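You operate a simulated robot arm through the tools that you are given. There is no shell and no other tool. Be economical: measure what you need, move in short steps, check, and stop when the job is done.

You are at the controls of a simulated robot arm. One attempt, no reset.

TASK
Rivet the grey strap buckle, put it in the buckle tray and lay the black one in the nest.
Fine: one stroke of the lever; leave the slide out.

The check looks at the end state, three seconds after you hand in, the way a careful person would. Anything else that was tipped, shoved, dropped, spilled or broken makes it a failure.

THE ROBOT
A 7-joint arm with a two-finger parallel gripper, fixed in place. Base frame: the origin is at the foot of the arm, x ahead of it, y to its left, z up; the work surface is at about z = 0. Lengths are in cm, angles in rad, forces in N, time in s.
With the tool pointing down near the work surface it reaches from about 24 to 62 cm from the base axis. Its first joint turns from -1.152 to 1.152 rad. Payload 2.6 kg.
The TCP is the grasp point between the finger pads, 3 cm short of the fingertips. In the tool frame z runs along the fingers and y along their closing line. The gripper opens to 9.4 cm. The fingers are 2.8 cm wide and 1 cm thick; the gripper's body (5 by 9.6 cm) begins 5.5 cm behind the TCP.
Orientation is that of the tool frame in the base frame, as [roll, pitch, yaw] about the fixed x, y, z axes, in that order (R = Rz(yaw) Ry(pitch) Rx(roll)). With the fingers straight down and closing along the base's y, the tool's x points along the base's -x, its y along +y and its z along -z.

THE INTERFACE
- The arm moves only by the tool step_arm. Its argument "moves" is a list of rows, each an object of numbers (a shift or turn left out is 0, a gripper value left out holds the last): "tx", "ty", "tz": the shift along the tool's x, y, z in mm; "ax", "ay", "az": the turn, a rotation vector about the tool's x, y, z in rad. In form: [{"tx": .., "ty": .., "tz": .., "ax": .., "ay": .., "az": ..}, ...]. A call has 1 to 12 rows; each row shifts and turns the commanded pose from where the row before left it, along the tool's axes as they then stand. "gripper" is the opening, from 0 (shut) to 1 (fully open), set as the call begins (left out, the last holds). A row lasts 0.2 s, in which the tool goes at most 5 cm and 0.15 rad; a call with a longer step from one row to the next is refused whole, and so is a gripper value outside its range. Where a pose cannot be reached the arm comes as near as it can. A force on the tool above 40 N (or 10 N above the force at the start of the call, whichever is more), or a blocked arm, ends the call early, and 0.2 s more pass. Each finger travels about 7.2 cm/s and halts on what it meets, pressing with about 35 N; the grip force reading is that of the motor and also rises with nothing between the fingers. The clock runs only during rows and for 0.2 s after the last one: add rows that do not move to give the fingers time. The reply holds the time, the measured pose of the TCP, the force on the tool along the base axes, the opening and the grip force, in the units named above and with some noise.
- Cameras (640 x 400 px; columns grow to the right, rows downward): "scene" is fixed at [4.24, 44.05, 56.1]; the picture's right is [-0.70, -0.72, 0.00], its down [-0.43, 0.42, -0.80] and it looks along [0.57, -0.56, -0.60] (base axes); focal length 214 px, centre (320, 200). "wrist" rides on the gripper at [7.6, 1.4, -10.2] in the tool frame; the picture's right is [-0.18, 0.98, 0.00], its down [-0.75, -0.14, -0.64] and it looks along [-0.63, -0.12, 0.77] (tool axes); focal length 243 px, centre (320, 200). There is no depth. A picture from a camera that has moved, and an enlarged one, comes with that camera's place and axes in the base frame and with its lens.
- capture(camera): a new picture of that camera. No time passes.
- enlarge(camera, box): a new picture of the part [left, top, right, bottom] of that camera's present view, enlarged. No time passes.
- finish_job(): hands the job in; it is judged then, once.

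Work in short steps. Places have to be worked out from the pictures, the camera data and where the tool is seen: move nearer, look again, correct. Check each grasp and each placing, and mend what went wrong. You have 120 turns and 76 pictures in all, those below and enlarged ones among them. Open the gripper and draw the arm clear of the work before you hand the job in, unless the task says otherwise; then end with one line.

The tools are called after "Emit:" by a JSON object that holds its "fn" and its "kwargs". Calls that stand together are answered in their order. step_arm: Moves the arm, as the interface text tells. Its arguments: {"type":"object","properties":{"moves":{"type":"array","items":{"type":"object","properties":{"tx":{"type":"number"},"ty":{"type":"number"},"tz":{"type":"number"},"ax":{"type":"number"},"ay":{"type":"number"},"az":{"type":"number"}}}},"gripper":{"type":"number"}},"required":["moves"]} The other tools are called the same way: capture (camera) takes a picture; enlarge (camera, box) takes an enlarged picture of a part of a camera's view; finish_job () hands the job in.

At the start:

```text
time: 0.0
tcp_pos: [26.31, 13.33, 46.59]
orientation: [3.141, 0.0, 3.141]
ft_force: [-0.2, -0.4, -0.2]
gripper_width: 9.4
finger_force: 0.0
```

scene: 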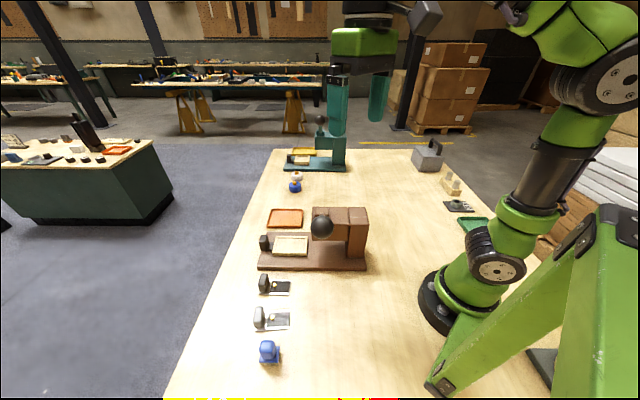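
wrist: 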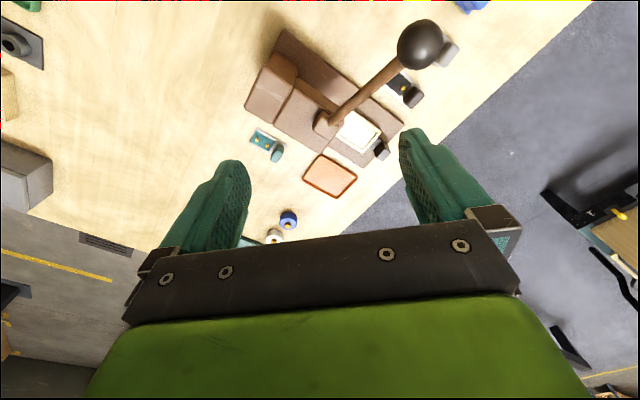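

I begin by looking closer at the press, the buckles and the trays.

Emit:
{"fn": "enlarge", "kwargs": {"camera": "scene", "box": [230, 190, 390, 290]}}

Emit:
{"fn": "enlarge", "kwargs": {"camera": "scene", "box": [220, 260, 380, 380]}}

Emit:
{"fn": "enlarge", "kwargs": {"camera": "scene", "box": [260, 100, 500, 250]}}

Emit:
{"fn": "enlarge", "kwargs": {"camera": "wrist", "box": [230, 0, 490, 250]}}

```text
4.00 times, centred on (310, 240) of scene
camera zoom: at [4.24, 44.05, 56.1], right [-0.7, -0.72, 0.0], down [-0.43, 0.42, -0.8], along [0.57, -0.56, -0.6], focal length 858 px, centre (360, 40)
```

zoom: 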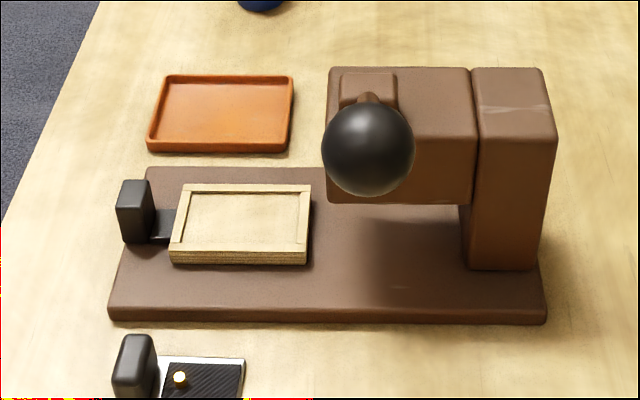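

```text
3.33 times, centred on (300, 320) of scene
camera zoom: at [4.24, 44.05, 56.1], right [-0.7, -0.72, 0.0], down [-0.43, 0.42, -0.8], along [0.57, -0.56, -0.6], focal length 715 px, centre (387, -200)
```

zoom: 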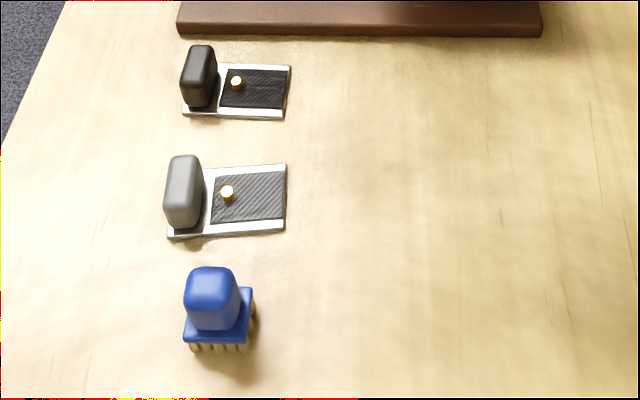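

```text
2.67 times, centred on (380, 175) of scene
camera zoom: at [4.24, 44.05, 56.1], right [-0.7, -0.72, 0.0], down [-0.43, 0.42, -0.8], along [0.57, -0.56, -0.6], focal length 572 px, centre (160, 267)
```

zoom: 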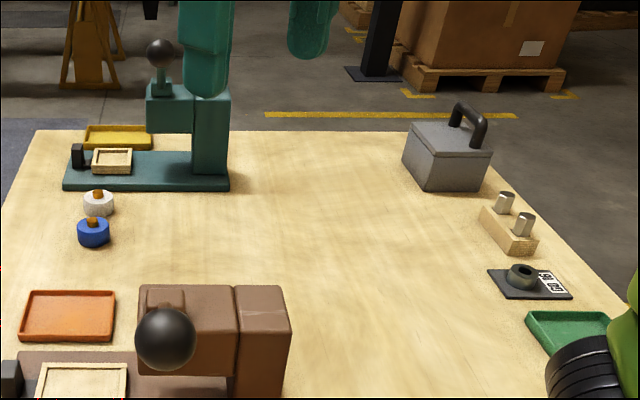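

```text
1.60 times, centred on (360, 125) of wrist
camera zoom: at [18.83, 14.72, 57.01], right [0.18, 0.98, 0.0], down [0.75, -0.14, 0.64], along [0.63, -0.12, -0.77], focal length 388 px, centre (256, 320)
```

zoom: 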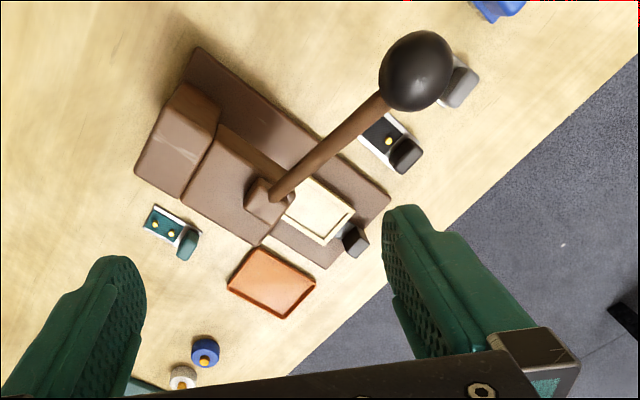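

Two presses: the brown one has an empty nest with the slide out. Buckles sit around (37,30) black and (30,35.5) grey; the lever ball is near (24,24,28). I move over to the buckles at height to look at them.

Emit:
{"fn": "step_arm", "kwargs": {"moves": [{"ty": 45, "tx": -8}, {"ty": 45, "tx": -8}, {"ty": 45, "tx": -8}, {"ty": 45, "tx": -8}, {"ty": 40, "tx": -8}, {"tz": 40}, {"tz": 40}, {"tz": 40}, {}], "gripper": 1}}

Emit:
{"fn": "capture", "kwargs": {"camera": "wrist"}}

Emit:
{"fn": "capture", "kwargs": {"camera": "scene"}}

```text
time: 2.0
tcp_pos: [28.84, 31.0, 33.3]
orientation: [3.142, 0.001, -3.141]
ft_force: [0.5, 0.9, 1.1]
gripper_width: 9.41
finger_force: 0.0
out of reach, approached as far as the arm can: row 4, 5
```

```text
69 pictures are left
camera wrist: at [21.34, 32.37, 43.71], right [0.18, 0.98, 0.0], down [0.75, -0.14, 0.64], along [0.63, -0.12, -0.77], focal length 243 px, centre (320, 200)
```

wrist: 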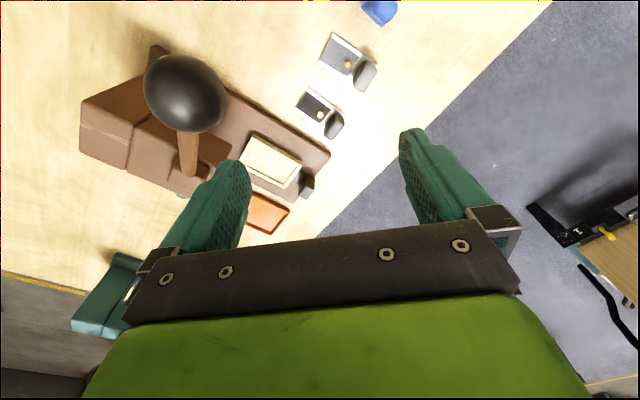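

```text
68 pictures are left
```

scene: 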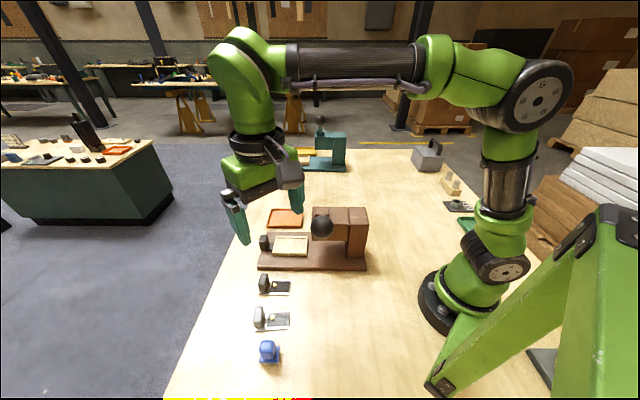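

Emit:
{"fn": "enlarge", "kwargs": {"camera": "wrist", "box": [230, 0, 400, 240]}}

Emit:
{"fn": "enlarge", "kwargs": {"camera": "wrist", "box": [280, 20, 400, 140]}}

```text
1.67 times, centred on (315, 120) of wrist
camera zoom: at [21.34, 32.37, 43.71], right [0.18, 0.98, 0.0], down [0.75, -0.14, 0.64], along [0.63, -0.12, -0.77], focal length 404 px, centre (328, 333)
```

zoom: 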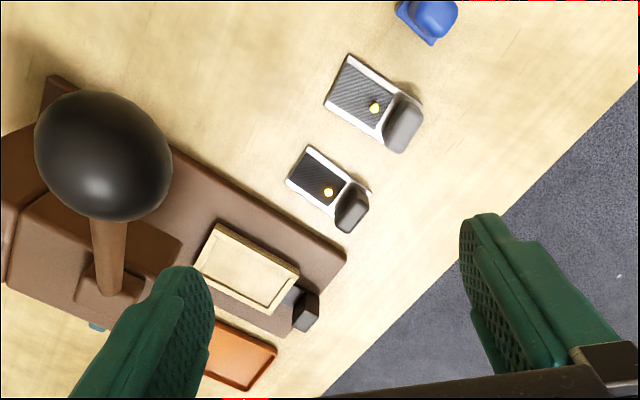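

```text
3.33 times, centred on (340, 80) of wrist
camera zoom: at [21.34, 32.37, 43.71], right [0.18, 0.98, 0.0], down [0.75, -0.14, 0.64], along [0.63, -0.12, -0.77], focal length 809 px, centre (253, 600)
```

zoom: 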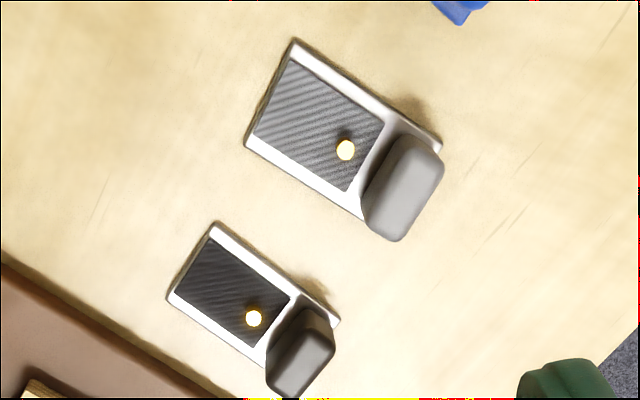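

Buckle plates are about 8.5×4.6 cm with the grip tab at the outer (+x+y) end, long axis ≈ 0.865 rad (grey), ≈0.76 rad (black). I turn the tool so that its x points outward along that axis, which puts the camera away from the press.

Emit:
{"fn": "step_arm", "kwargs": {"moves": [{"tz": -40}, {"az": 0.15}, {"az": 0.15}, {"az": 0.15}, {"az": 0.15}, {"az": 0.15}, {"az": 0.15}, {"az": 0.15}, {"az": 0.15}, {"az": 0.15}, {"az": 0.15}, {"az": 0.15}]}}

```text
time: 4.6
tcp_pos: [28.77, 31.05, 37.32]
orientation: [3.14, 0.0, 1.491]
ft_force: [0.1, 0.2, 0.5]
gripper_width: 9.41
finger_force: 0.2
```

Emit:
{"fn": "step_arm", "kwargs": {"moves": [{"az": 0.125}, {"az": 0.125}, {"az": 0.125}, {"az": 0.125}, {"az": 0.126}, {"tx": 34, "ty": -8}, {"tx": 34, "ty": -8}, {"tz": 40}, {"tz": 40}, {"tz": 40}, {}]}}

Emit:
{"fn": "capture", "kwargs": {"camera": "wrist"}}

Emit:
{"fn": "capture", "kwargs": {"camera": "scene"}}

```text
time: 7.0
tcp_pos: [31.98, 37.28, 25.37]
orientation: [-3.141, -0.001, 0.865]
ft_force: [0.5, -0.2, 0.1]
gripper_width: 9.41
finger_force: 0.1
```

```text
65 pictures are left
camera wrist: at [38.1, 42.1, 35.8], right [0.63, -0.78, 0.0], down [-0.6, -0.48, 0.64], along [-0.5, -0.4, -0.77], focal length 243 px, centre (320, 200)
```

wrist: 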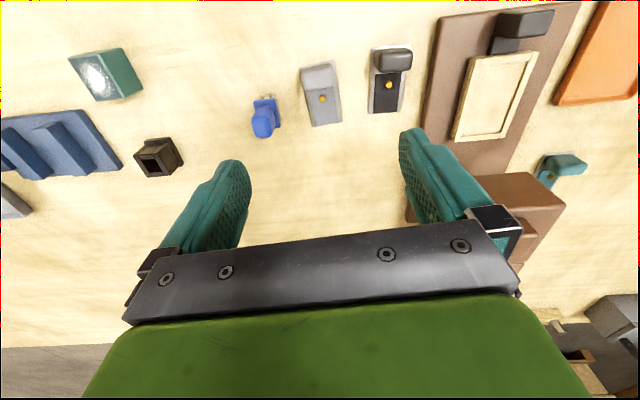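

```text
64 pictures are left
```

scene: 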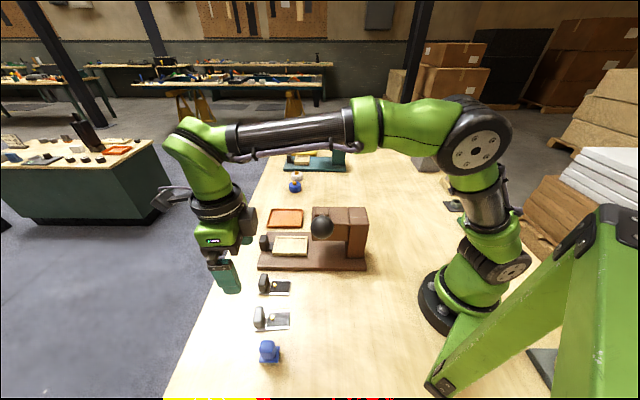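

Emit:
{"fn": "enlarge", "kwargs": {"camera": "wrist", "box": [240, 40, 440, 160]}}

Emit:
{"fn": "enlarge", "kwargs": {"camera": "wrist", "box": [400, 0, 640, 240]}}

```text
3.20 times, centred on (340, 100) of wrist
camera zoom: at [38.1, 42.1, 35.8], right [0.63, -0.78, 0.0], down [-0.6, -0.48, 0.64], along [-0.5, -0.4, -0.77], focal length 776 px, centre (256, 520)
```

zoom: 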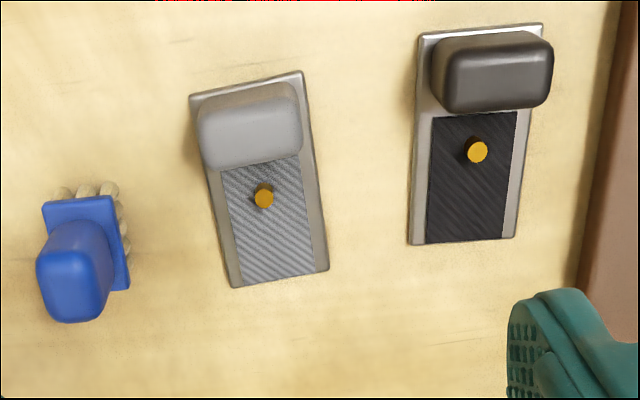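

```text
1.67 times, centred on (520, 120) of wrist
camera zoom: at [38.1, 42.1, 35.8], right [0.63, -0.78, 0.0], down [-0.6, -0.48, 0.64], along [-0.5, -0.4, -0.77], focal length 404 px, centre (-13, 333)
```

zoom: 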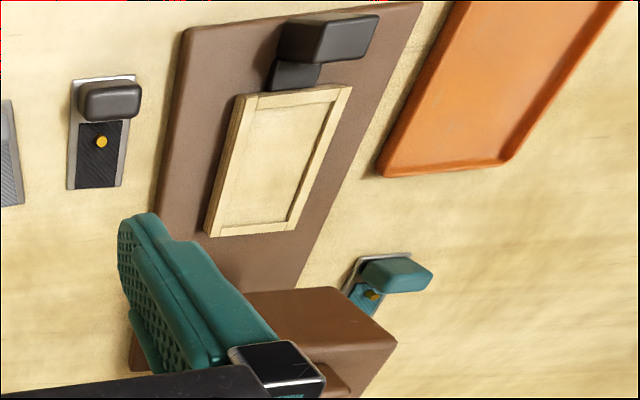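

Grey plate centre ≈ (30.05,35.2), tab ≈ (31.95,37.4), about 4 cm wide, ~3 cm tall. The TCP is already over the tab, so I narrow the fingers to 6.4 cm and descend most of the way.

Emit:
{"fn": "step_arm", "kwargs": {"moves": [{"tz": 40}, {"tz": 40}, {"tz": 40}, {"tz": 30, "az": -0.004}, {}], "gripper": 0.68}}

Emit:
{"fn": "enlarge", "kwargs": {"camera": "scene", "box": [200, 250, 330, 370]}}

Emit:
{"fn": "capture", "kwargs": {"camera": "wrist"}}

```text
time: 8.2
tcp_pos: [32.05, 37.32, 10.49]
orientation: [-3.141, 0.0, 0.87]
ft_force: [0.0, -0.6, -0.5]
gripper_width: 6.38
finger_force: 0.0
```

```text
3.33 times, centred on (265, 310) of scene
camera zoom: at [4.24, 44.05, 56.1], right [-0.7, -0.72, 0.0], down [-0.43, 0.42, -0.8], along [0.57, -0.56, -0.6], focal length 715 px, centre (503, -167)
```

zoom: 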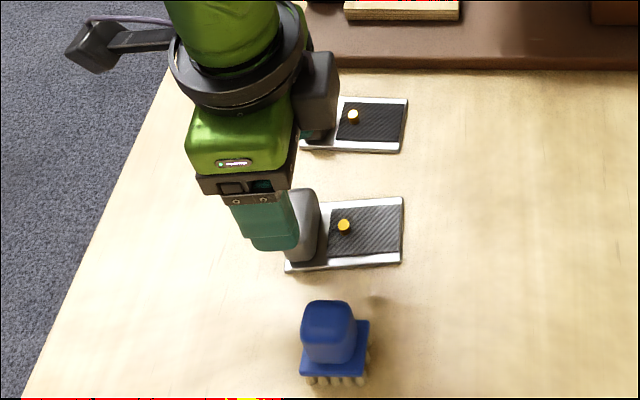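

```text
60 pictures are left
camera wrist: at [38.07, 42.12, 20.82], right [0.63, -0.77, 0.0], down [-0.59, -0.49, 0.64], along [-0.5, -0.41, -0.77], focal length 243 px, centre (320, 200)
```

wrist: 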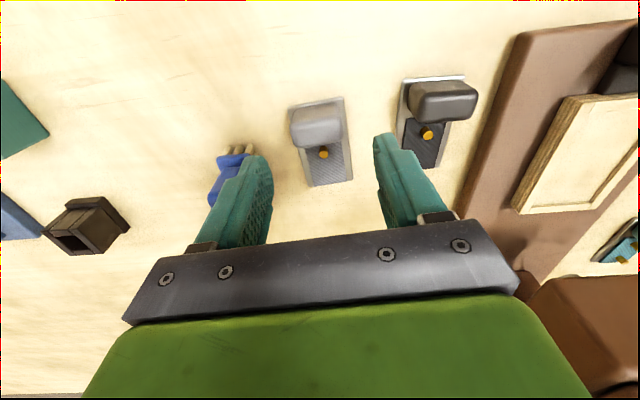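

Alignment matches the prediction (tab at column ~318, mid-fingers). I descend to z≈4.1 and close.

Emit:
{"fn": "step_arm", "kwargs": {"moves": [{"tz": 30}, {"tz": 20}, {"tz": 14}, {}]}}

Emit:
{"fn": "enlarge", "kwargs": {"camera": "scene", "box": [200, 250, 330, 370]}}

Emit:
{"fn": "capture", "kwargs": {"camera": "wrist"}}

```text
time: 9.2
tcp_pos: [32.06, 37.32, 4.05]
orientation: [3.141, 0.001, 0.872]
ft_force: [-0.2, -0.1, 0.1]
gripper_width: 6.42
finger_force: 0.1
```

```text
3.33 times, centred on (265, 310) of scene
camera zoom: at [4.24, 44.05, 56.1], right [-0.7, -0.72, 0.0], down [-0.43, 0.42, -0.8], along [0.57, -0.56, -0.6], focal length 715 px, centre (503, -167)
```

zoom: 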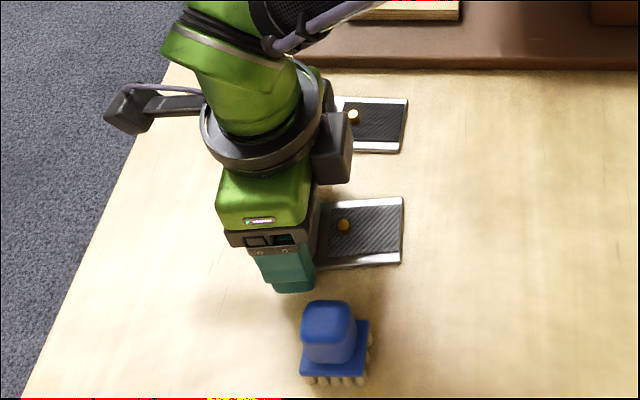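

```text
58 pictures are left
camera wrist: at [38.04, 42.12, 14.38], right [0.63, -0.77, 0.0], down [-0.59, -0.49, 0.64], along [-0.5, -0.41, -0.77], focal length 243 px, centre (320, 200)
```

wrist: 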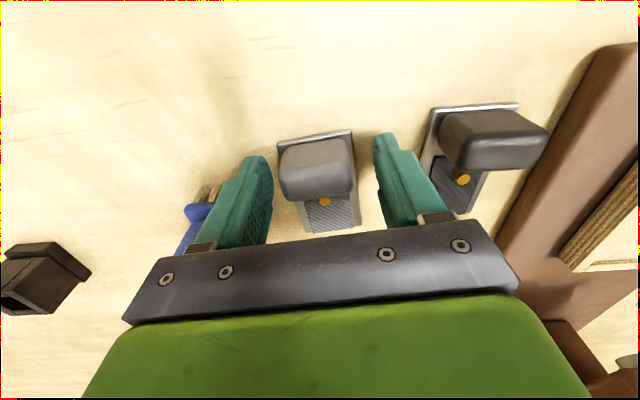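

Tab sits centred between the fingers; closing now.

Emit:
{"fn": "step_arm", "kwargs": {"moves": [{}, {}, {}, {}], "gripper": 0.3}}

```text
time: 10.2
tcp_pos: [31.99, 37.21, 3.86]
orientation: [-3.141, 0.0, 0.872]
ft_force: [0.2, -0.2, 0.6]
gripper_width: 4.33
finger_force: 35.1
```

Gripped at 4.33 cm width. I lift, square up to the nest's angle (~0.795 rad) and travel to above the nest (centre ≈ (44.2,18.1), top z≈3).

Emit:
{"fn": "step_arm", "kwargs": {"moves": [{"tz": -20}, {"tz": -40}, {"tz": -40}, {"az": 0.077}, {"ty": 45, "tx": -5}, {"ty": 45, "tx": -5}, {"ty": 45, "tx": -5}, {"ty": 45, "tx": -5}, {"ty": 40, "tx": -4}, {}], "gripper": 0.3}}

Emit:
{"fn": "capture", "kwargs": {"camera": "wrist"}}

Emit:
{"fn": "enlarge", "kwargs": {"camera": "scene", "box": [220, 170, 380, 290]}}

```text
time: 12.4
tcp_pos: [45.95, 20.09, 14.04]
orientation: [3.141, -0.002, 0.793]
ft_force: [-0.3, -0.4, -0.7]
gripper_width: 4.35
finger_force: 35.5
```

```text
57 pictures are left
camera wrist: at [52.47, 24.47, 24.41], right [0.57, -0.82, 0.0], down [-0.63, -0.44, 0.64], along [-0.53, -0.37, -0.77], focal length 243 px, centre (320, 200)
```

wrist: 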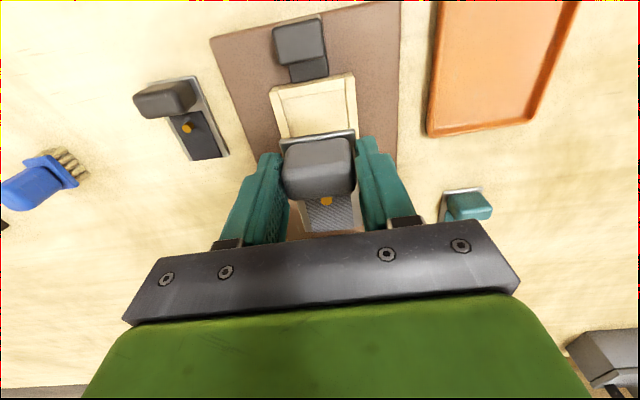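

```text
3.33 times, centred on (300, 230) of scene
camera zoom: at [4.24, 44.05, 56.1], right [-0.7, -0.72, 0.0], down [-0.43, 0.42, -0.8], along [0.57, -0.56, -0.6], focal length 715 px, centre (387, 100)
```

zoom: 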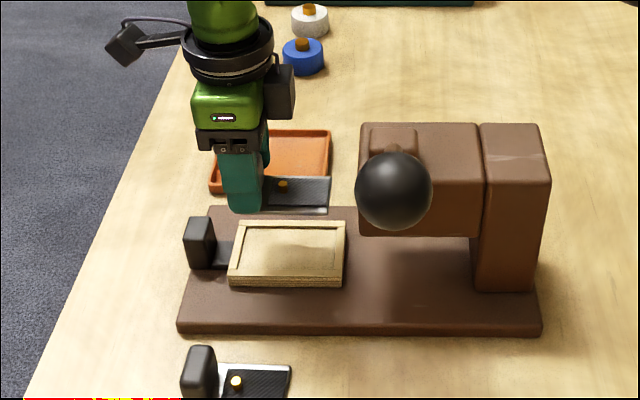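

Held level, nicely lined up with the nest. One closer look at the nest's inner dimensions.

Emit:
{"fn": "enlarge", "kwargs": {"camera": "scene", "box": [260, 205, 320, 250]}}

Emit:
{"fn": "enlarge", "kwargs": {"camera": "wrist", "box": [230, 60, 410, 240]}}

```text
8.89 times, centred on (290, 228) of scene
camera zoom: at [4.24, 44.05, 56.1], right [-0.7, -0.72, 0.0], down [-0.43, 0.42, -0.8], along [0.57, -0.56, -0.6], focal length 1906 px, centre (587, -44)
```

zoom: 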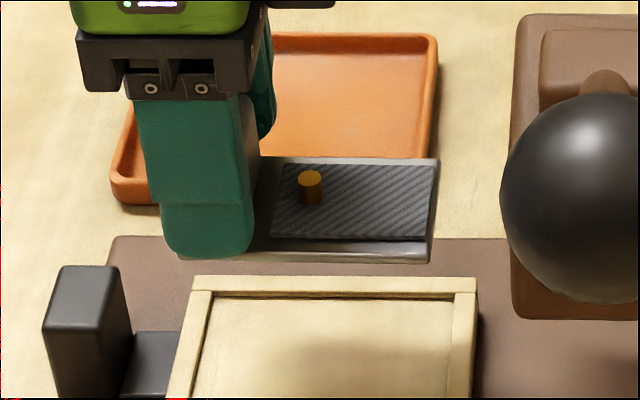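

```text
2.22 times, centred on (320, 150) of wrist
camera zoom: at [52.47, 24.47, 24.41], right [0.57, -0.82, 0.0], down [-0.63, -0.44, 0.64], along [-0.53, -0.37, -0.77], focal length 539 px, centre (320, 311)
```

zoom: 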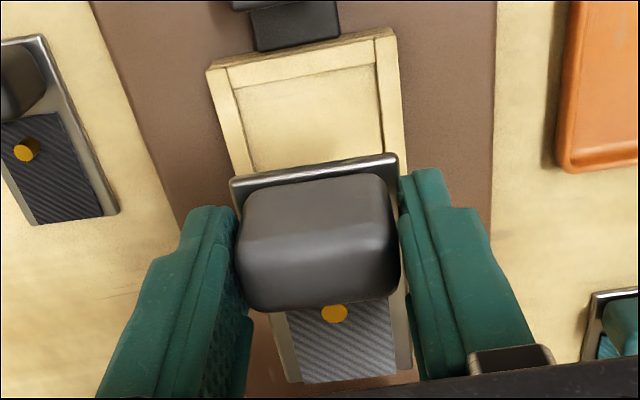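

Clearance is about 0.45 cm on every side. I lower to just above the nest floor.

Emit:
{"fn": "step_arm", "kwargs": {"moves": [{"tz": 40}, {"tz": 20}, {"tz": 9}, {}]}}

Emit:
{"fn": "enlarge", "kwargs": {"camera": "wrist", "box": [230, 60, 410, 240]}}

Emit:
{"fn": "enlarge", "kwargs": {"camera": "scene", "box": [250, 205, 330, 265]}}

```text
time: 13.4
tcp_pos: [45.96, 20.14, 7.12]
orientation: [-3.142, -0.002, 0.793]
ft_force: [-3.0, -0.9, 7.7]
gripper_width: 4.35
finger_force: 34.7
```

```text
2.22 times, centred on (320, 150) of wrist
camera zoom: at [52.42, 24.54, 17.6], right [0.57, -0.82, 0.0], down [-0.63, -0.44, 0.64], along [-0.53, -0.37, -0.77], focal length 539 px, centre (320, 311)
```

zoom: 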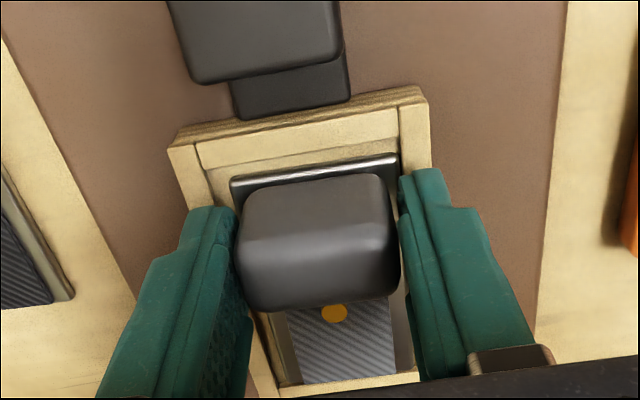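

```text
6.67 times, centred on (290, 235) of scene
camera zoom: at [4.23, 44.05, 56.11], right [-0.7, -0.72, 0.0], down [-0.43, 0.42, -0.8], along [0.57, -0.56, -0.6], focal length 1430 px, centre (520, -33)
```

zoom: 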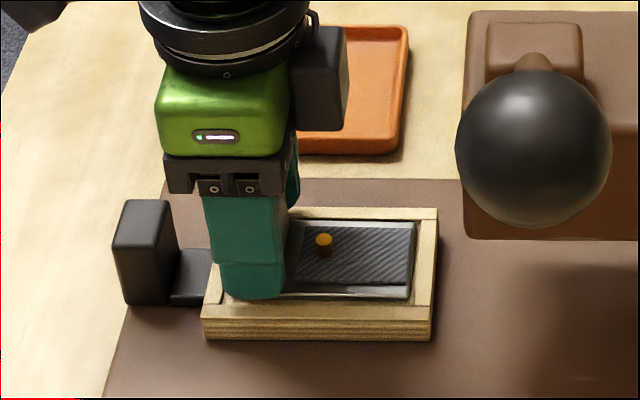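

There's 7.7 N upward at TCP z 7.12, so something touches. I look closer at the plate's inner end and sides.

Emit:
{"fn": "enlarge", "kwargs": {"camera": "scene", "box": [274, 226, 310, 250]}}

Emit:
{"fn": "enlarge", "kwargs": {"camera": "wrist", "box": [290, 100, 380, 240]}}

```text
16.00 times, centred on (292, 238) of scene
camera zoom: at [4.23, 44.05, 56.11], right [-0.7, -0.72, 0.0], down [-0.43, 0.42, -0.8], along [0.57, -0.56, -0.6], focal length 3432 px, centre (768, -408)
```

zoom: 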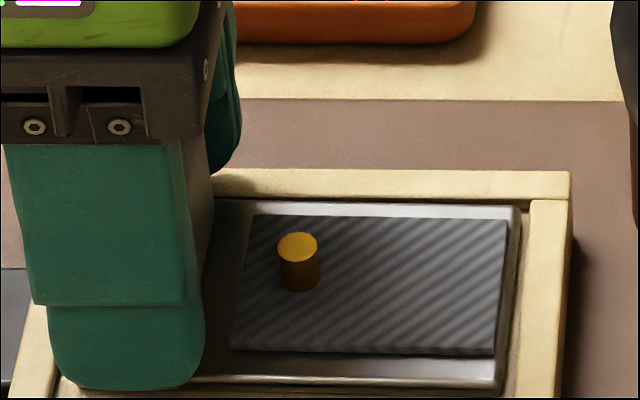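

```text
2.86 times, centred on (335, 170) of wrist
camera zoom: at [52.42, 24.54, 17.6], right [0.57, -0.82, 0.0], down [-0.63, -0.44, 0.64], along [-0.53, -0.37, -0.77], focal length 693 px, centre (277, 286)
```

zoom: 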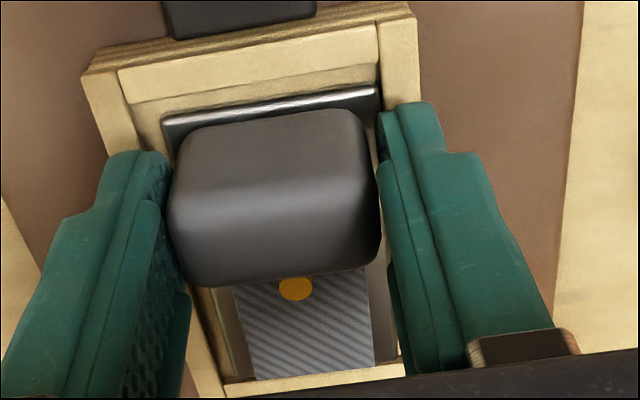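

The plate sits hard toward the right and inner walls (gap ~0.6 cm left, ~0.8 cm outer). I raise, shift outward 3 mm and left 2.5 mm, and lower again.

Emit:
{"fn": "step_arm", "kwargs": {"moves": [{"tz": -12}, {"tx": 3, "ty": -2.5}, {"tz": 8}, {"tz": 4}, {}]}}

```text
time: 14.6
tcp_pos: [46.07, 20.5, 7.24]
orientation: [-3.142, -0.002, 0.793]
ft_force: [-3.5, -0.6, 10.6]
gripper_width: 4.33
finger_force: 34.5
```

Emit:
{"fn": "enlarge", "kwargs": {"camera": "wrist", "box": [250, 80, 390, 240]}}

Emit:
{"fn": "enlarge", "kwargs": {"camera": "scene", "box": [270, 220, 318, 256]}}

```text
2.50 times, centred on (320, 160) of wrist
camera zoom: at [52.43, 24.91, 17.6], right [0.57, -0.82, 0.0], down [-0.63, -0.44, 0.64], along [-0.53, -0.37, -0.77], focal length 606 px, centre (320, 300)
```

zoom: 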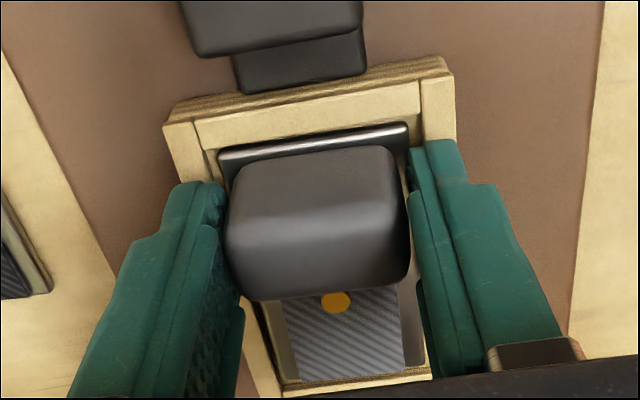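

```text
11.11 times, centred on (294, 238) of scene
camera zoom: at [4.23, 44.05, 56.11], right [-0.7, -0.72, 0.0], down [-0.43, 0.42, -0.8], along [0.57, -0.56, -0.6], focal length 2383 px, centre (609, -222)
```

zoom: 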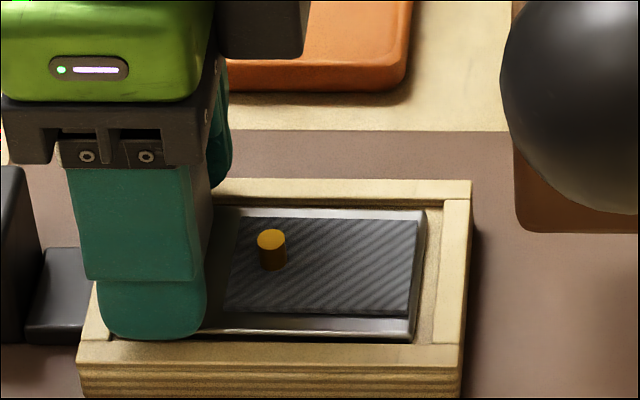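

Sideways it is now centred; lengthwise it should come back ~2 mm. I lift, correct and lower to light contact.

Emit:
{"fn": "step_arm", "kwargs": {"moves": [{"tz": -8}, {"tx": -2}, {"tz": 6}, {}]}}

Emit:
{"fn": "step_arm", "kwargs": {"moves": [{"tz": 1}, {}]}}

```text
time: 15.6
tcp_pos: [45.94, 20.4, 7.3]
orientation: [3.14, 0.002, 0.795]
ft_force: [-0.1, 0.1, -0.1]
gripper_width: 4.35
finger_force: 35.1
```

```text
time: 16.2
tcp_pos: [45.97, 20.3, 7.11]
orientation: [-3.141, 0.001, 0.796]
ft_force: [0.0, -0.5, 0.2]
gripper_width: 4.35
finger_force: 35.0
```

No contact now at 7.1; I continue down in small steps.

Emit:
{"fn": "step_arm", "kwargs": {"moves": [{"tz": 1.5}, {}]}}

Emit:
{"fn": "step_arm", "kwargs": {"moves": [{"tz": 1.5}, {}]}}

```text
time: 16.8
tcp_pos: [45.9, 20.38, 7.1]
orientation: [3.14, 0.0, 0.793]
ft_force: [-7.0, -3.9, 19.2]
gripper_width: 4.35
finger_force: 34.9
```

```text
time: 17.4
tcp_pos: [45.93, 20.4, 7.12]
orientation: [3.138, -0.004, 0.795]
ft_force: [-6.9, -4.1, 29.7]
gripper_width: 4.35
finger_force: 35.0
```

Firm contact at ~7.12. I back off 2 mm and look.

Emit:
{"fn": "step_arm", "kwargs": {"moves": [{"tz": -2.5}, {}]}}

Emit:
{"fn": "enlarge", "kwargs": {"camera": "wrist", "box": [280, 100, 360, 150]}}

Emit:
{"fn": "enlarge", "kwargs": {"camera": "scene", "box": [274, 226, 310, 250]}}

```text
time: 18.0
tcp_pos: [46.04, 20.39, 7.03]
orientation: [3.14, 0.0, 0.795]
ft_force: [3.1, -0.4, 11.9]
gripper_width: 4.36
finger_force: 35.2
```

```text
8.00 times, centred on (320, 125) of wrist
camera zoom: at [52.35, 24.73, 17.49], right [0.57, -0.82, 0.0], down [-0.63, -0.44, 0.64], along [-0.53, -0.37, -0.77], focal length 1941 px, centre (320, 800)
```

zoom: 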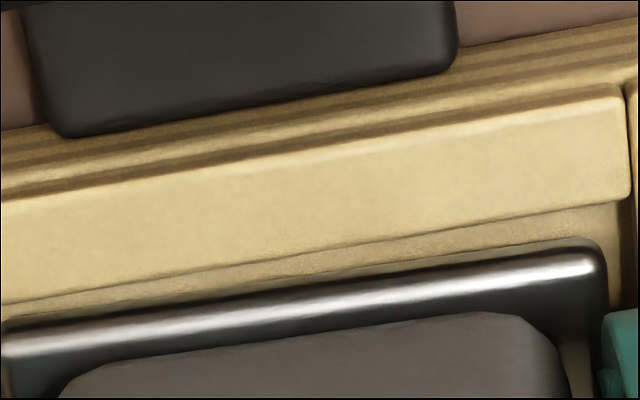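

```text
16.00 times, centred on (292, 238) of scene
camera zoom: at [4.23, 44.05, 56.11], right [-0.7, -0.72, 0.0], down [-0.43, 0.42, -0.8], along [0.57, -0.56, -0.6], focal length 3432 px, centre (768, -408)
```

zoom: 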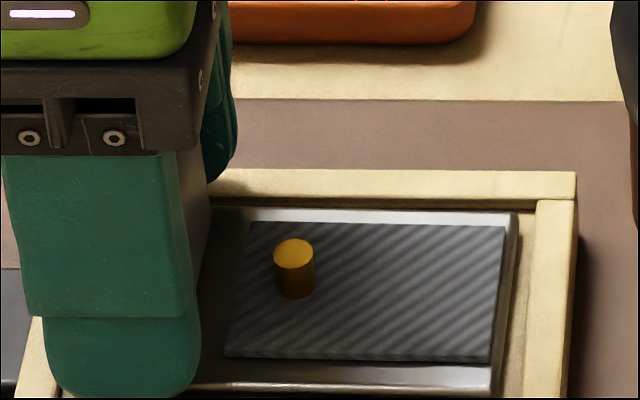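

The plate edge is visibly inside all four walls, resting on the floor. I ease up 1.5 mm and release.

Emit:
{"fn": "step_arm", "kwargs": {"moves": [{"tz": -1.5}, {}]}}

Emit:
{"fn": "step_arm", "kwargs": {"moves": [{}, {}], "gripper": 0.6}}

Emit:
{"fn": "step_arm", "kwargs": {"moves": [{"tz": -20}, {"tz": -40}, {"tz": -40}, {}]}}

Emit:
{"fn": "capture", "kwargs": {"camera": "wrist"}}

Emit:
{"fn": "enlarge", "kwargs": {"camera": "scene", "box": [250, 205, 330, 265]}}

```text
time: 18.6
tcp_pos: [45.73, 20.39, 7.03]
orientation: [-3.139, 0.004, 0.795]
ft_force: [0.0, 0.1, -0.4]
gripper_width: 4.34
finger_force: 34.7
```

```text
time: 19.2
tcp_pos: [45.96, 20.4, 7.31]
orientation: [-3.141, 0.001, 0.796]
ft_force: [-0.3, 0.4, -0.2]
gripper_width: 5.63
finger_force: 0.0
```

```text
time: 20.2
tcp_pos: [45.95, 20.29, 17.33]
orientation: [-3.141, -0.002, 0.793]
ft_force: [0.3, 0.0, -0.3]
gripper_width: 5.65
finger_force: 0.0
```

```text
45 pictures are left
camera wrist: at [52.32, 24.72, 27.72], right [0.57, -0.82, 0.0], down [-0.63, -0.44, 0.64], along [-0.53, -0.37, -0.77], focal length 243 px, centre (320, 200)
```

wrist: 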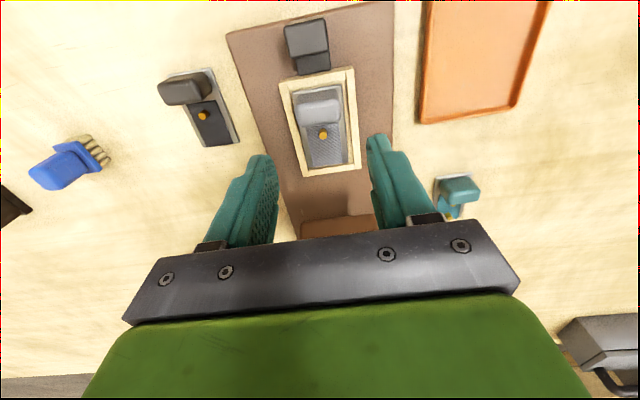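

```text
6.67 times, centred on (290, 235) of scene
camera zoom: at [4.24, 44.05, 56.1], right [-0.7, -0.72, 0.0], down [-0.43, 0.42, -0.8], along [0.57, -0.56, -0.6], focal length 1430 px, centre (520, -33)
```

zoom: 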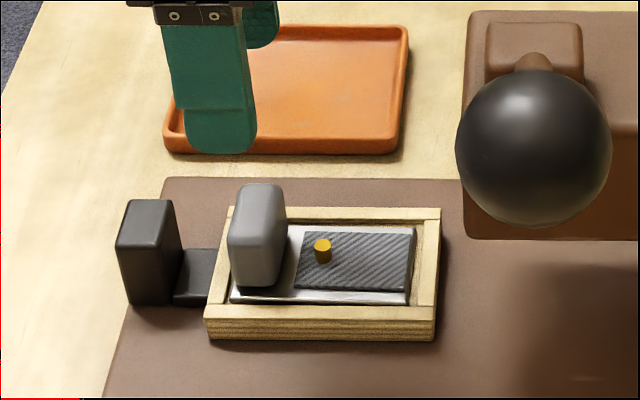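

Grey buckle is seated in the nest. Next the slide knob, about (49.7,23.9), top z≈6.5; I move above it to grip it across.

Emit:
{"fn": "step_arm", "kwargs": {"moves": [{"tx": 28}, {"tx": 28}, {"tz": 40}, {"tz": 15}, {}], "gripper": 0.65}}

Emit:
{"fn": "capture", "kwargs": {"camera": "wrist"}}

Emit:
{"fn": "enlarge", "kwargs": {"camera": "scene", "box": [230, 180, 350, 270]}}

```text
time: 21.4
tcp_pos: [49.66, 24.48, 11.65]
orientation: [-3.141, 0.001, 0.794]
ft_force: [0.2, -0.2, 0.3]
gripper_width: 6.12
finger_force: 0.0
```

```text
43 pictures are left
camera wrist: at [56.17, 28.8, 22.15], right [0.57, -0.82, 0.0], down [-0.63, -0.44, 0.64], along [-0.53, -0.37, -0.77], focal length 243 px, centre (320, 200)
```

wrist: 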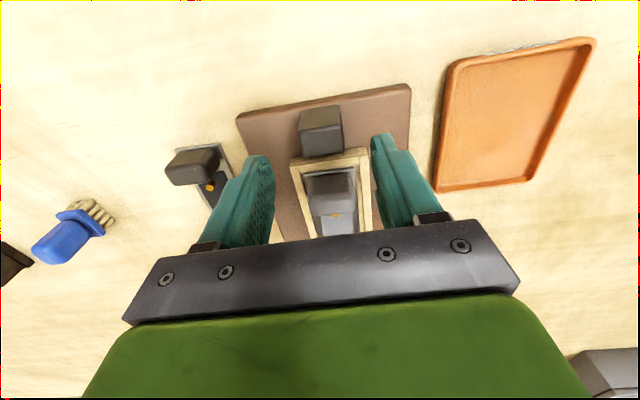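

```text
4.44 times, centred on (290, 225) of scene
camera zoom: at [4.24, 44.05, 56.1], right [-0.7, -0.72, 0.0], down [-0.43, 0.42, -0.8], along [0.57, -0.56, -0.6], focal length 953 px, centre (453, 89)
```

zoom: 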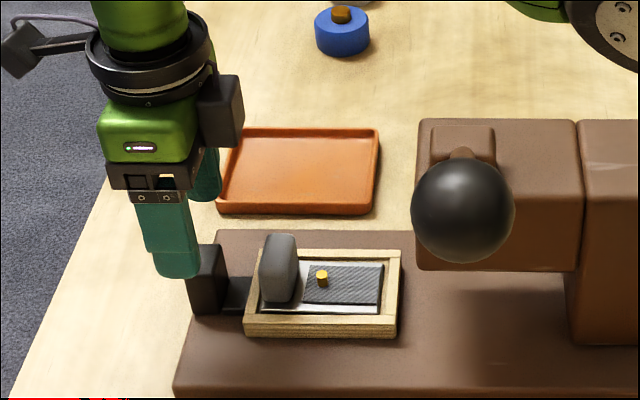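

Emit:
{"fn": "step_arm", "kwargs": {"moves": [{"tx": 6}, {"tz": 30}, {"tz": 16}, {}]}}

Emit:
{"fn": "enlarge", "kwargs": {"camera": "scene", "box": [230, 200, 330, 275]}}

Emit:
{"fn": "capture", "kwargs": {"camera": "wrist"}}

```text
time: 22.4
tcp_pos: [50.19, 24.72, 7.12]
orientation: [-3.141, 0.0, 0.795]
ft_force: [-0.7, 0.2, 0.5]
gripper_width: 6.11
finger_force: 0.0
```

```text
5.33 times, centred on (280, 238) of scene
camera zoom: at [4.24, 44.05, 56.1], right [-0.7, -0.72, 0.0], down [-0.43, 0.42, -0.8], along [0.57, -0.56, -0.6], focal length 1144 px, centre (533, 0)
```

zoom: 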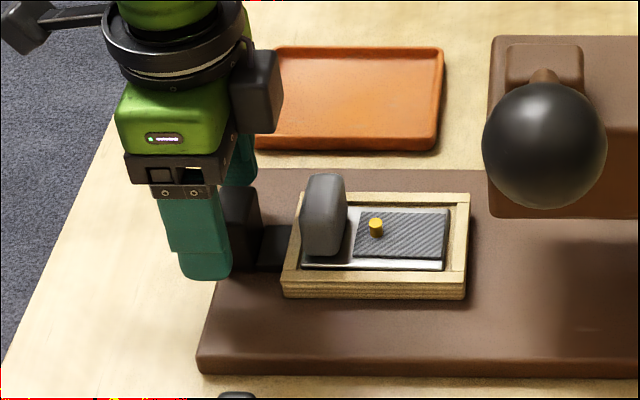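

```text
40 pictures are left
camera wrist: at [56.66, 29.15, 17.6], right [0.57, -0.82, 0.0], down [-0.63, -0.44, 0.64], along [-0.53, -0.37, -0.77], focal length 243 px, centre (320, 200)
```

wrist: 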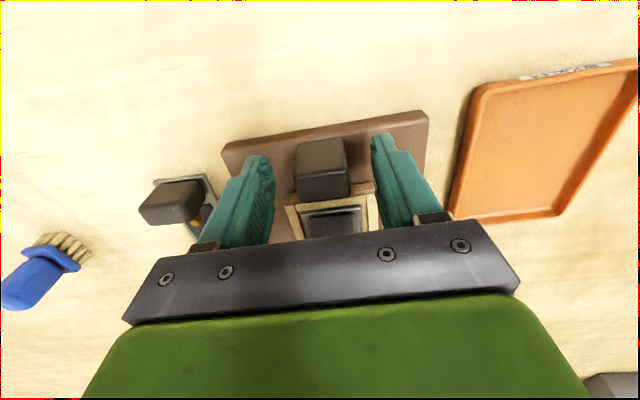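

The knob is about 1 cm inward of the TCP; I shift 7 mm inward, down 3 mm, then grip. I also check the label on the orange tray.

Emit:
{"fn": "step_arm", "kwargs": {"moves": [{"tx": -7}, {"tz": 3}, {}]}}

Emit:
{"fn": "step_arm", "kwargs": {"moves": [{}, {}, {}, {}], "gripper": 0.2}}

Emit:
{"fn": "enlarge", "kwargs": {"camera": "wrist", "box": [440, 40, 640, 240]}}

```text
time: 23.2
tcp_pos: [49.79, 24.17, 6.81]
orientation: [-3.141, 0.001, 0.795]
ft_force: [0.6, 0.5, 0.5]
gripper_width: 6.09
finger_force: 0.1
```

```text
time: 24.2
tcp_pos: [49.73, 24.32, 6.75]
orientation: [3.139, 0.0, 0.793]
ft_force: [-1.2, 1.0, -1.0]
gripper_width: 3.15
finger_force: 44.5
```

```text
2.00 times, centred on (540, 140) of wrist
camera zoom: at [56.19, 28.64, 17.28], right [0.57, -0.82, 0.0], down [-0.63, -0.44, 0.64], along [-0.53, -0.37, -0.77], focal length 485 px, centre (-120, 320)
```

zoom: 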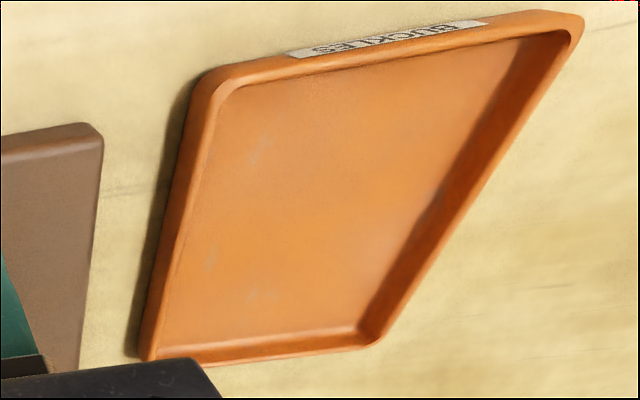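

The orange tray is labelled BUCKLES. The knob is gripped; I push the slide in.

Emit:
{"fn": "step_arm", "kwargs": {"moves": [{"tx": -10}, {"tx": -15}, {"tx": -15}, {}]}}

Emit:
{"fn": "enlarge", "kwargs": {"camera": "scene", "box": [240, 180, 380, 285]}}

```text
time: 25.2
tcp_pos: [46.88, 21.46, 6.83]
orientation: [-3.14, 0.0, 0.793]
ft_force: [-1.3, 1.4, -1.5]
gripper_width: 3.19
finger_force: 44.8
```

```text
3.81 times, centred on (310, 232) of scene
camera zoom: at [4.24, 44.05, 56.1], right [-0.7, -0.72, 0.0], down [-0.43, 0.42, -0.8], along [0.57, -0.56, -0.6], focal length 817 px, centre (358, 76)
```

zoom: 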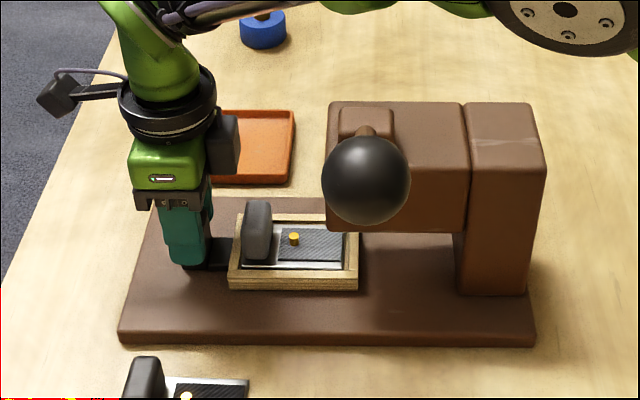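

The slide runs smoothly, but a box on the wrist's inner side (z≈12–17) would meet the press head further in. I release, tilt the tool outward by 0.4 rad about the closing line, and look before regripping.

Emit:
{"fn": "step_arm", "kwargs": {"moves": [{}, {}, {"tz": -3}, {"ay": -0.14}, {"ay": -0.13}, {"ay": -0.13}, {}], "gripper": 0.58}}

Emit:
{"fn": "enlarge", "kwargs": {"camera": "scene", "box": [240, 180, 380, 285]}}

Emit:
{"fn": "capture", "kwargs": {"camera": "wrist"}}

```text
time: 26.8
tcp_pos: [47.04, 21.36, 7.05]
orientation: [3.14, 0.4, 0.794]
ft_force: [0.2, -0.2, -0.1]
gripper_width: 5.47
finger_force: 0.1
```

```text
3.81 times, centred on (310, 232) of scene
camera zoom: at [4.24, 44.05, 56.1], right [-0.7, -0.72, 0.0], down [-0.43, 0.42, -0.8], along [0.57, -0.56, -0.6], focal length 817 px, centre (358, 76)
```

zoom: 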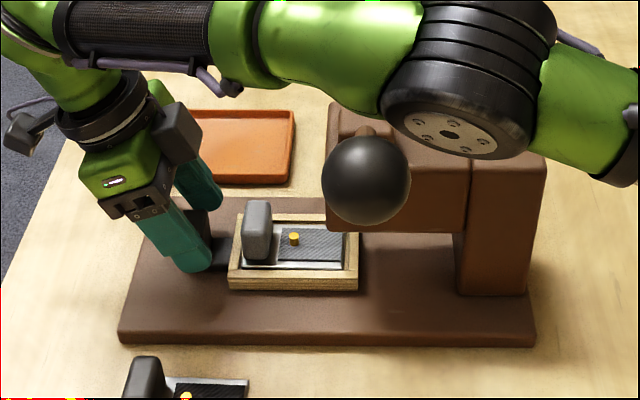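

```text
36 pictures are left
camera wrist: at [55.77, 28.18, 13.83], right [0.58, -0.81, 0.07], down [-0.41, -0.22, 0.88], along [-0.7, -0.54, -0.46], focal length 243 px, centre (320, 200)
```

wrist: 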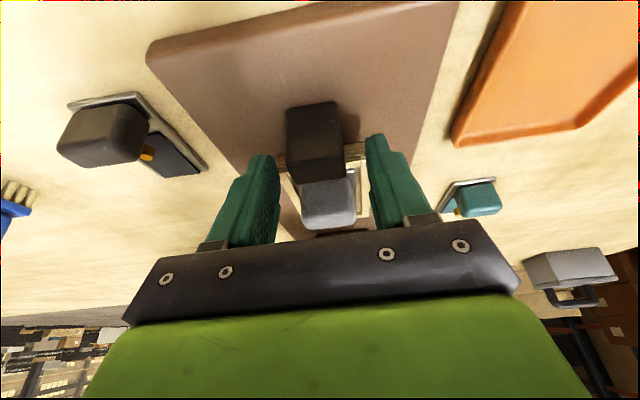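

The tilt lowers the forearm over the press head, so I halve it: tilt 0.2, and grip only the outer part of the knob (TCP 0.7 cm further out), which gives the same clearance.

Emit:
{"fn": "step_arm", "kwargs": {"moves": [{"ay": 0.1}, {"ay": 0.1}, {"tx": 6}, {}]}}

Emit:
{"fn": "enlarge", "kwargs": {"camera": "scene", "box": [220, 100, 540, 300]}}

```text
time: 27.8
tcp_pos: [47.42, 21.94, 7.04]
orientation: [3.142, 0.2, 0.793]
ft_force: [0.0, -0.1, -0.5]
gripper_width: 5.44
finger_force: 0.0
```

```text
2.00 times, centred on (380, 200) of scene
camera zoom: at [4.24, 44.05, 56.1], right [-0.7, -0.72, 0.0], down [-0.43, 0.42, -0.8], along [0.57, -0.56, -0.6], focal length 429 px, centre (200, 200)
```

zoom: 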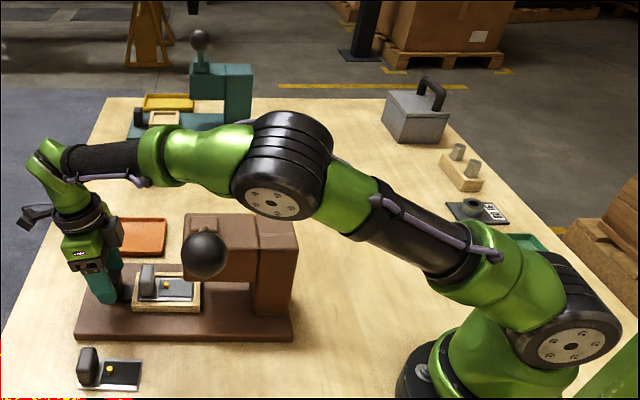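

The elbow now clears the press well (~z 25+). I regrip the knob's outer part.

Emit:
{"fn": "step_arm", "kwargs": {"moves": [{}, {}, {}, {}], "gripper": 0.2}}

```text
time: 28.8
tcp_pos: [47.31, 21.78, 7.12]
orientation: [-3.139, 0.198, 0.793]
ft_force: [-3.3, 3.2, 0.5]
gripper_width: 3.15
finger_force: 44.9
```

Emit:
{"fn": "step_arm", "kwargs": {"moves": [{"tx": -9.8, "tz": 2.0}, {"tx": -9.8, "tz": 2.0}, {"tx": -9.8, "tz": 2.0}, {"tx": -9.8, "tz": 2.0}, {}]}}

Emit:
{"fn": "enlarge", "kwargs": {"camera": "scene", "box": [220, 100, 460, 290]}}

```text
time: 30.0
tcp_pos: [44.45, 19.05, 7.1]
orientation: [-3.141, 0.199, 0.793]
ft_force: [-7.3, 6.9, 0.7]
gripper_width: 3.16
finger_force: 45.3
```

```text
2.11 times, centred on (340, 195) of scene
camera zoom: at [4.23, 44.05, 56.1], right [-0.7, -0.72, 0.0], down [-0.43, 0.42, -0.8], along [0.57, -0.56, -0.6], focal length 452 px, centre (278, 210)
```

zoom: 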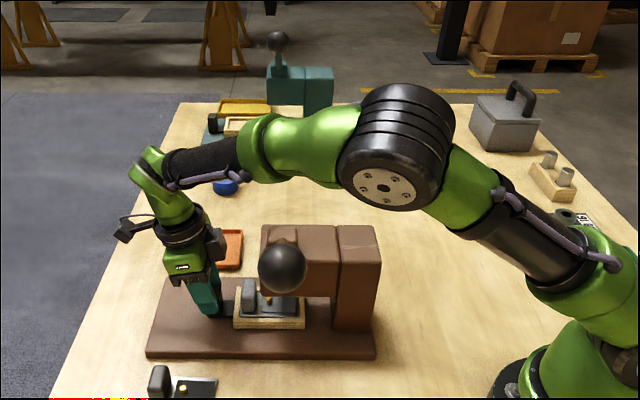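

Lateral force of ~10 N is building toward +v, so I ease the path slightly that way and continue.

Emit:
{"fn": "step_arm", "kwargs": {"moves": [{"tx": -5, "tz": 1.0, "ty": -1.2}, {"tx": -9.8, "tz": 2.0, "ty": -0.2}, {"tx": -9.8, "tz": 2.0, "ty": -0.2}, {}]}}

Emit:
{"fn": "enlarge", "kwargs": {"camera": "scene", "box": [240, 170, 380, 285]}}

```text
time: 30.9
tcp_pos: [43.09, 17.63, 7.11]
orientation: [3.134, 0.184, 0.798]
ft_force: [6.6, 2.5, -3.1]
gripper_width: 3.16
finger_force: 44.9
stopped in row 4: the force on the tool passed its limit (the readings are from after the stop); the commanded pose is now the measured one
```

```text
3.48 times, centred on (310, 228) of scene
camera zoom: at [4.24, 44.05, 56.1], right [-0.7, -0.72, 0.0], down [-0.43, 0.42, -0.8], along [0.57, -0.56, -0.6], focal length 746 px, centre (355, 104)
```

zoom: 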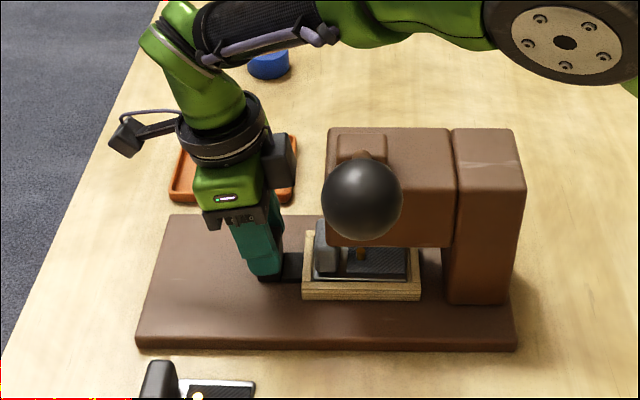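

Emit:
{"fn": "enlarge", "kwargs": {"camera": "scene", "box": [295, 205, 355, 245]}}

Emit:
{"fn": "capture", "kwargs": {"camera": "wrist"}}

```text
10.00 times, centred on (325, 225) of scene
camera zoom: at [4.24, 44.05, 56.1], right [-0.7, -0.72, 0.0], down [-0.43, 0.42, -0.8], along [0.57, -0.56, -0.6], focal length 2145 px, centre (270, -50)
```

zoom: 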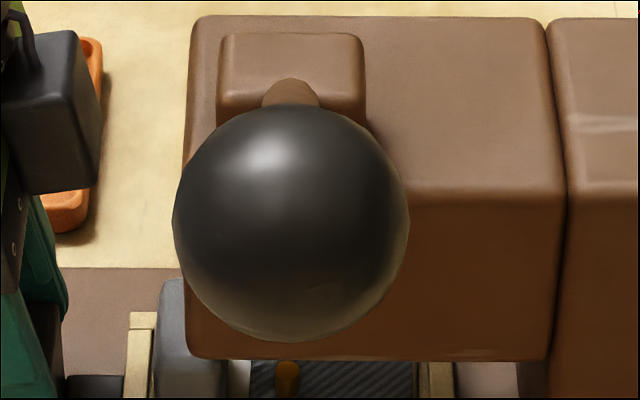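

```text
31 pictures are left
camera wrist: at [50.63, 23.29, 16.0], right [0.58, -0.81, 0.04], down [-0.54, -0.34, 0.77], along [-0.61, -0.47, -0.64], focal length 243 px, centre (320, 200)
```

wrist: 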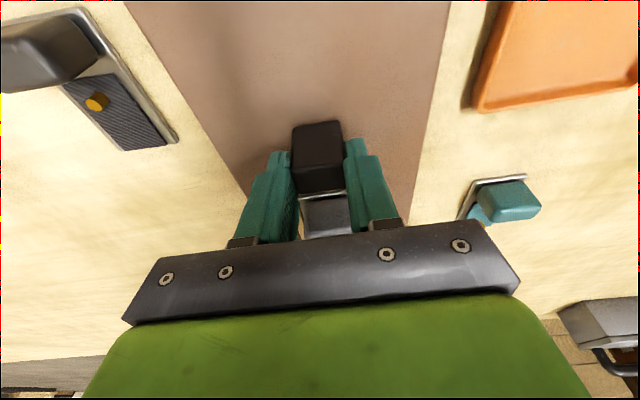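

The slide has reached its inner stop: the rivet is right under the lever mount with the tab just under the head's edge. I release the knob and retreat along the tool axis.

Emit:
{"fn": "step_arm", "kwargs": {"moves": [{}, {}, {}], "gripper": 0.6}}

Emit:
{"fn": "step_arm", "kwargs": {"moves": [{"tz": -20}, {"tz": -40}, {"tz": -45}, {"tz": -45}, {"tz": -45, "ay": 0.1}, {"tz": -45, "ay": 0.09}, {"tz": -45}, {"tz": -45}, {}]}}

Emit:
{"fn": "enlarge", "kwargs": {"camera": "scene", "box": [240, 170, 400, 290]}}

```text
time: 31.7
tcp_pos: [43.03, 17.52, 7.09]
orientation: [3.134, 0.188, 0.801]
ft_force: [1.8, 0.2, -0.9]
gripper_width: 5.63
finger_force: 0.1
```

```text
time: 33.7
tcp_pos: [45.62, 20.5, 38.59]
orientation: [3.135, -0.006, 0.799]
ft_force: [-0.3, 0.2, 0.0]
gripper_width: 5.64
finger_force: 0.0
out of reach, approached as far as the arm can: row 8
```

```text
3.33 times, centred on (320, 230) of scene
camera zoom: at [4.24, 44.05, 56.1], right [-0.7, -0.72, 0.0], down [-0.43, 0.42, -0.8], along [0.57, -0.56, -0.6], focal length 715 px, centre (320, 100)
```

zoom: 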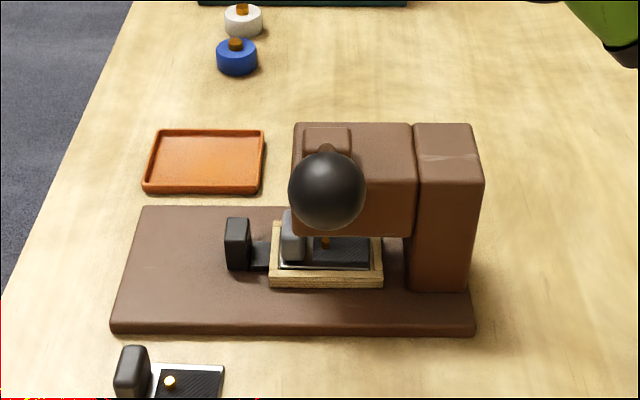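

Slide is in. Now I rotate 90° so the fingers close along the press's long axis, to hold the lever ball on both sides.

Emit:
{"fn": "step_arm", "kwargs": {"moves": [{"az": -0.143}, {"az": -0.143}, {"az": -0.143}, {"az": -0.143}, {"az": -0.143}, {"az": -0.143}, {"az": -0.143}, {"az": -0.143}, {"az": -0.143}, {"az": -0.143}, {"az": -0.141}, {}], "gripper": 0.85}}

```text
time: 36.3
tcp_pos: [45.52, 20.64, 38.71]
orientation: [3.138, 0.006, 2.374]
ft_force: [-0.5, -0.1, -0.5]
gripper_width: 7.98
finger_force: 0.2
```

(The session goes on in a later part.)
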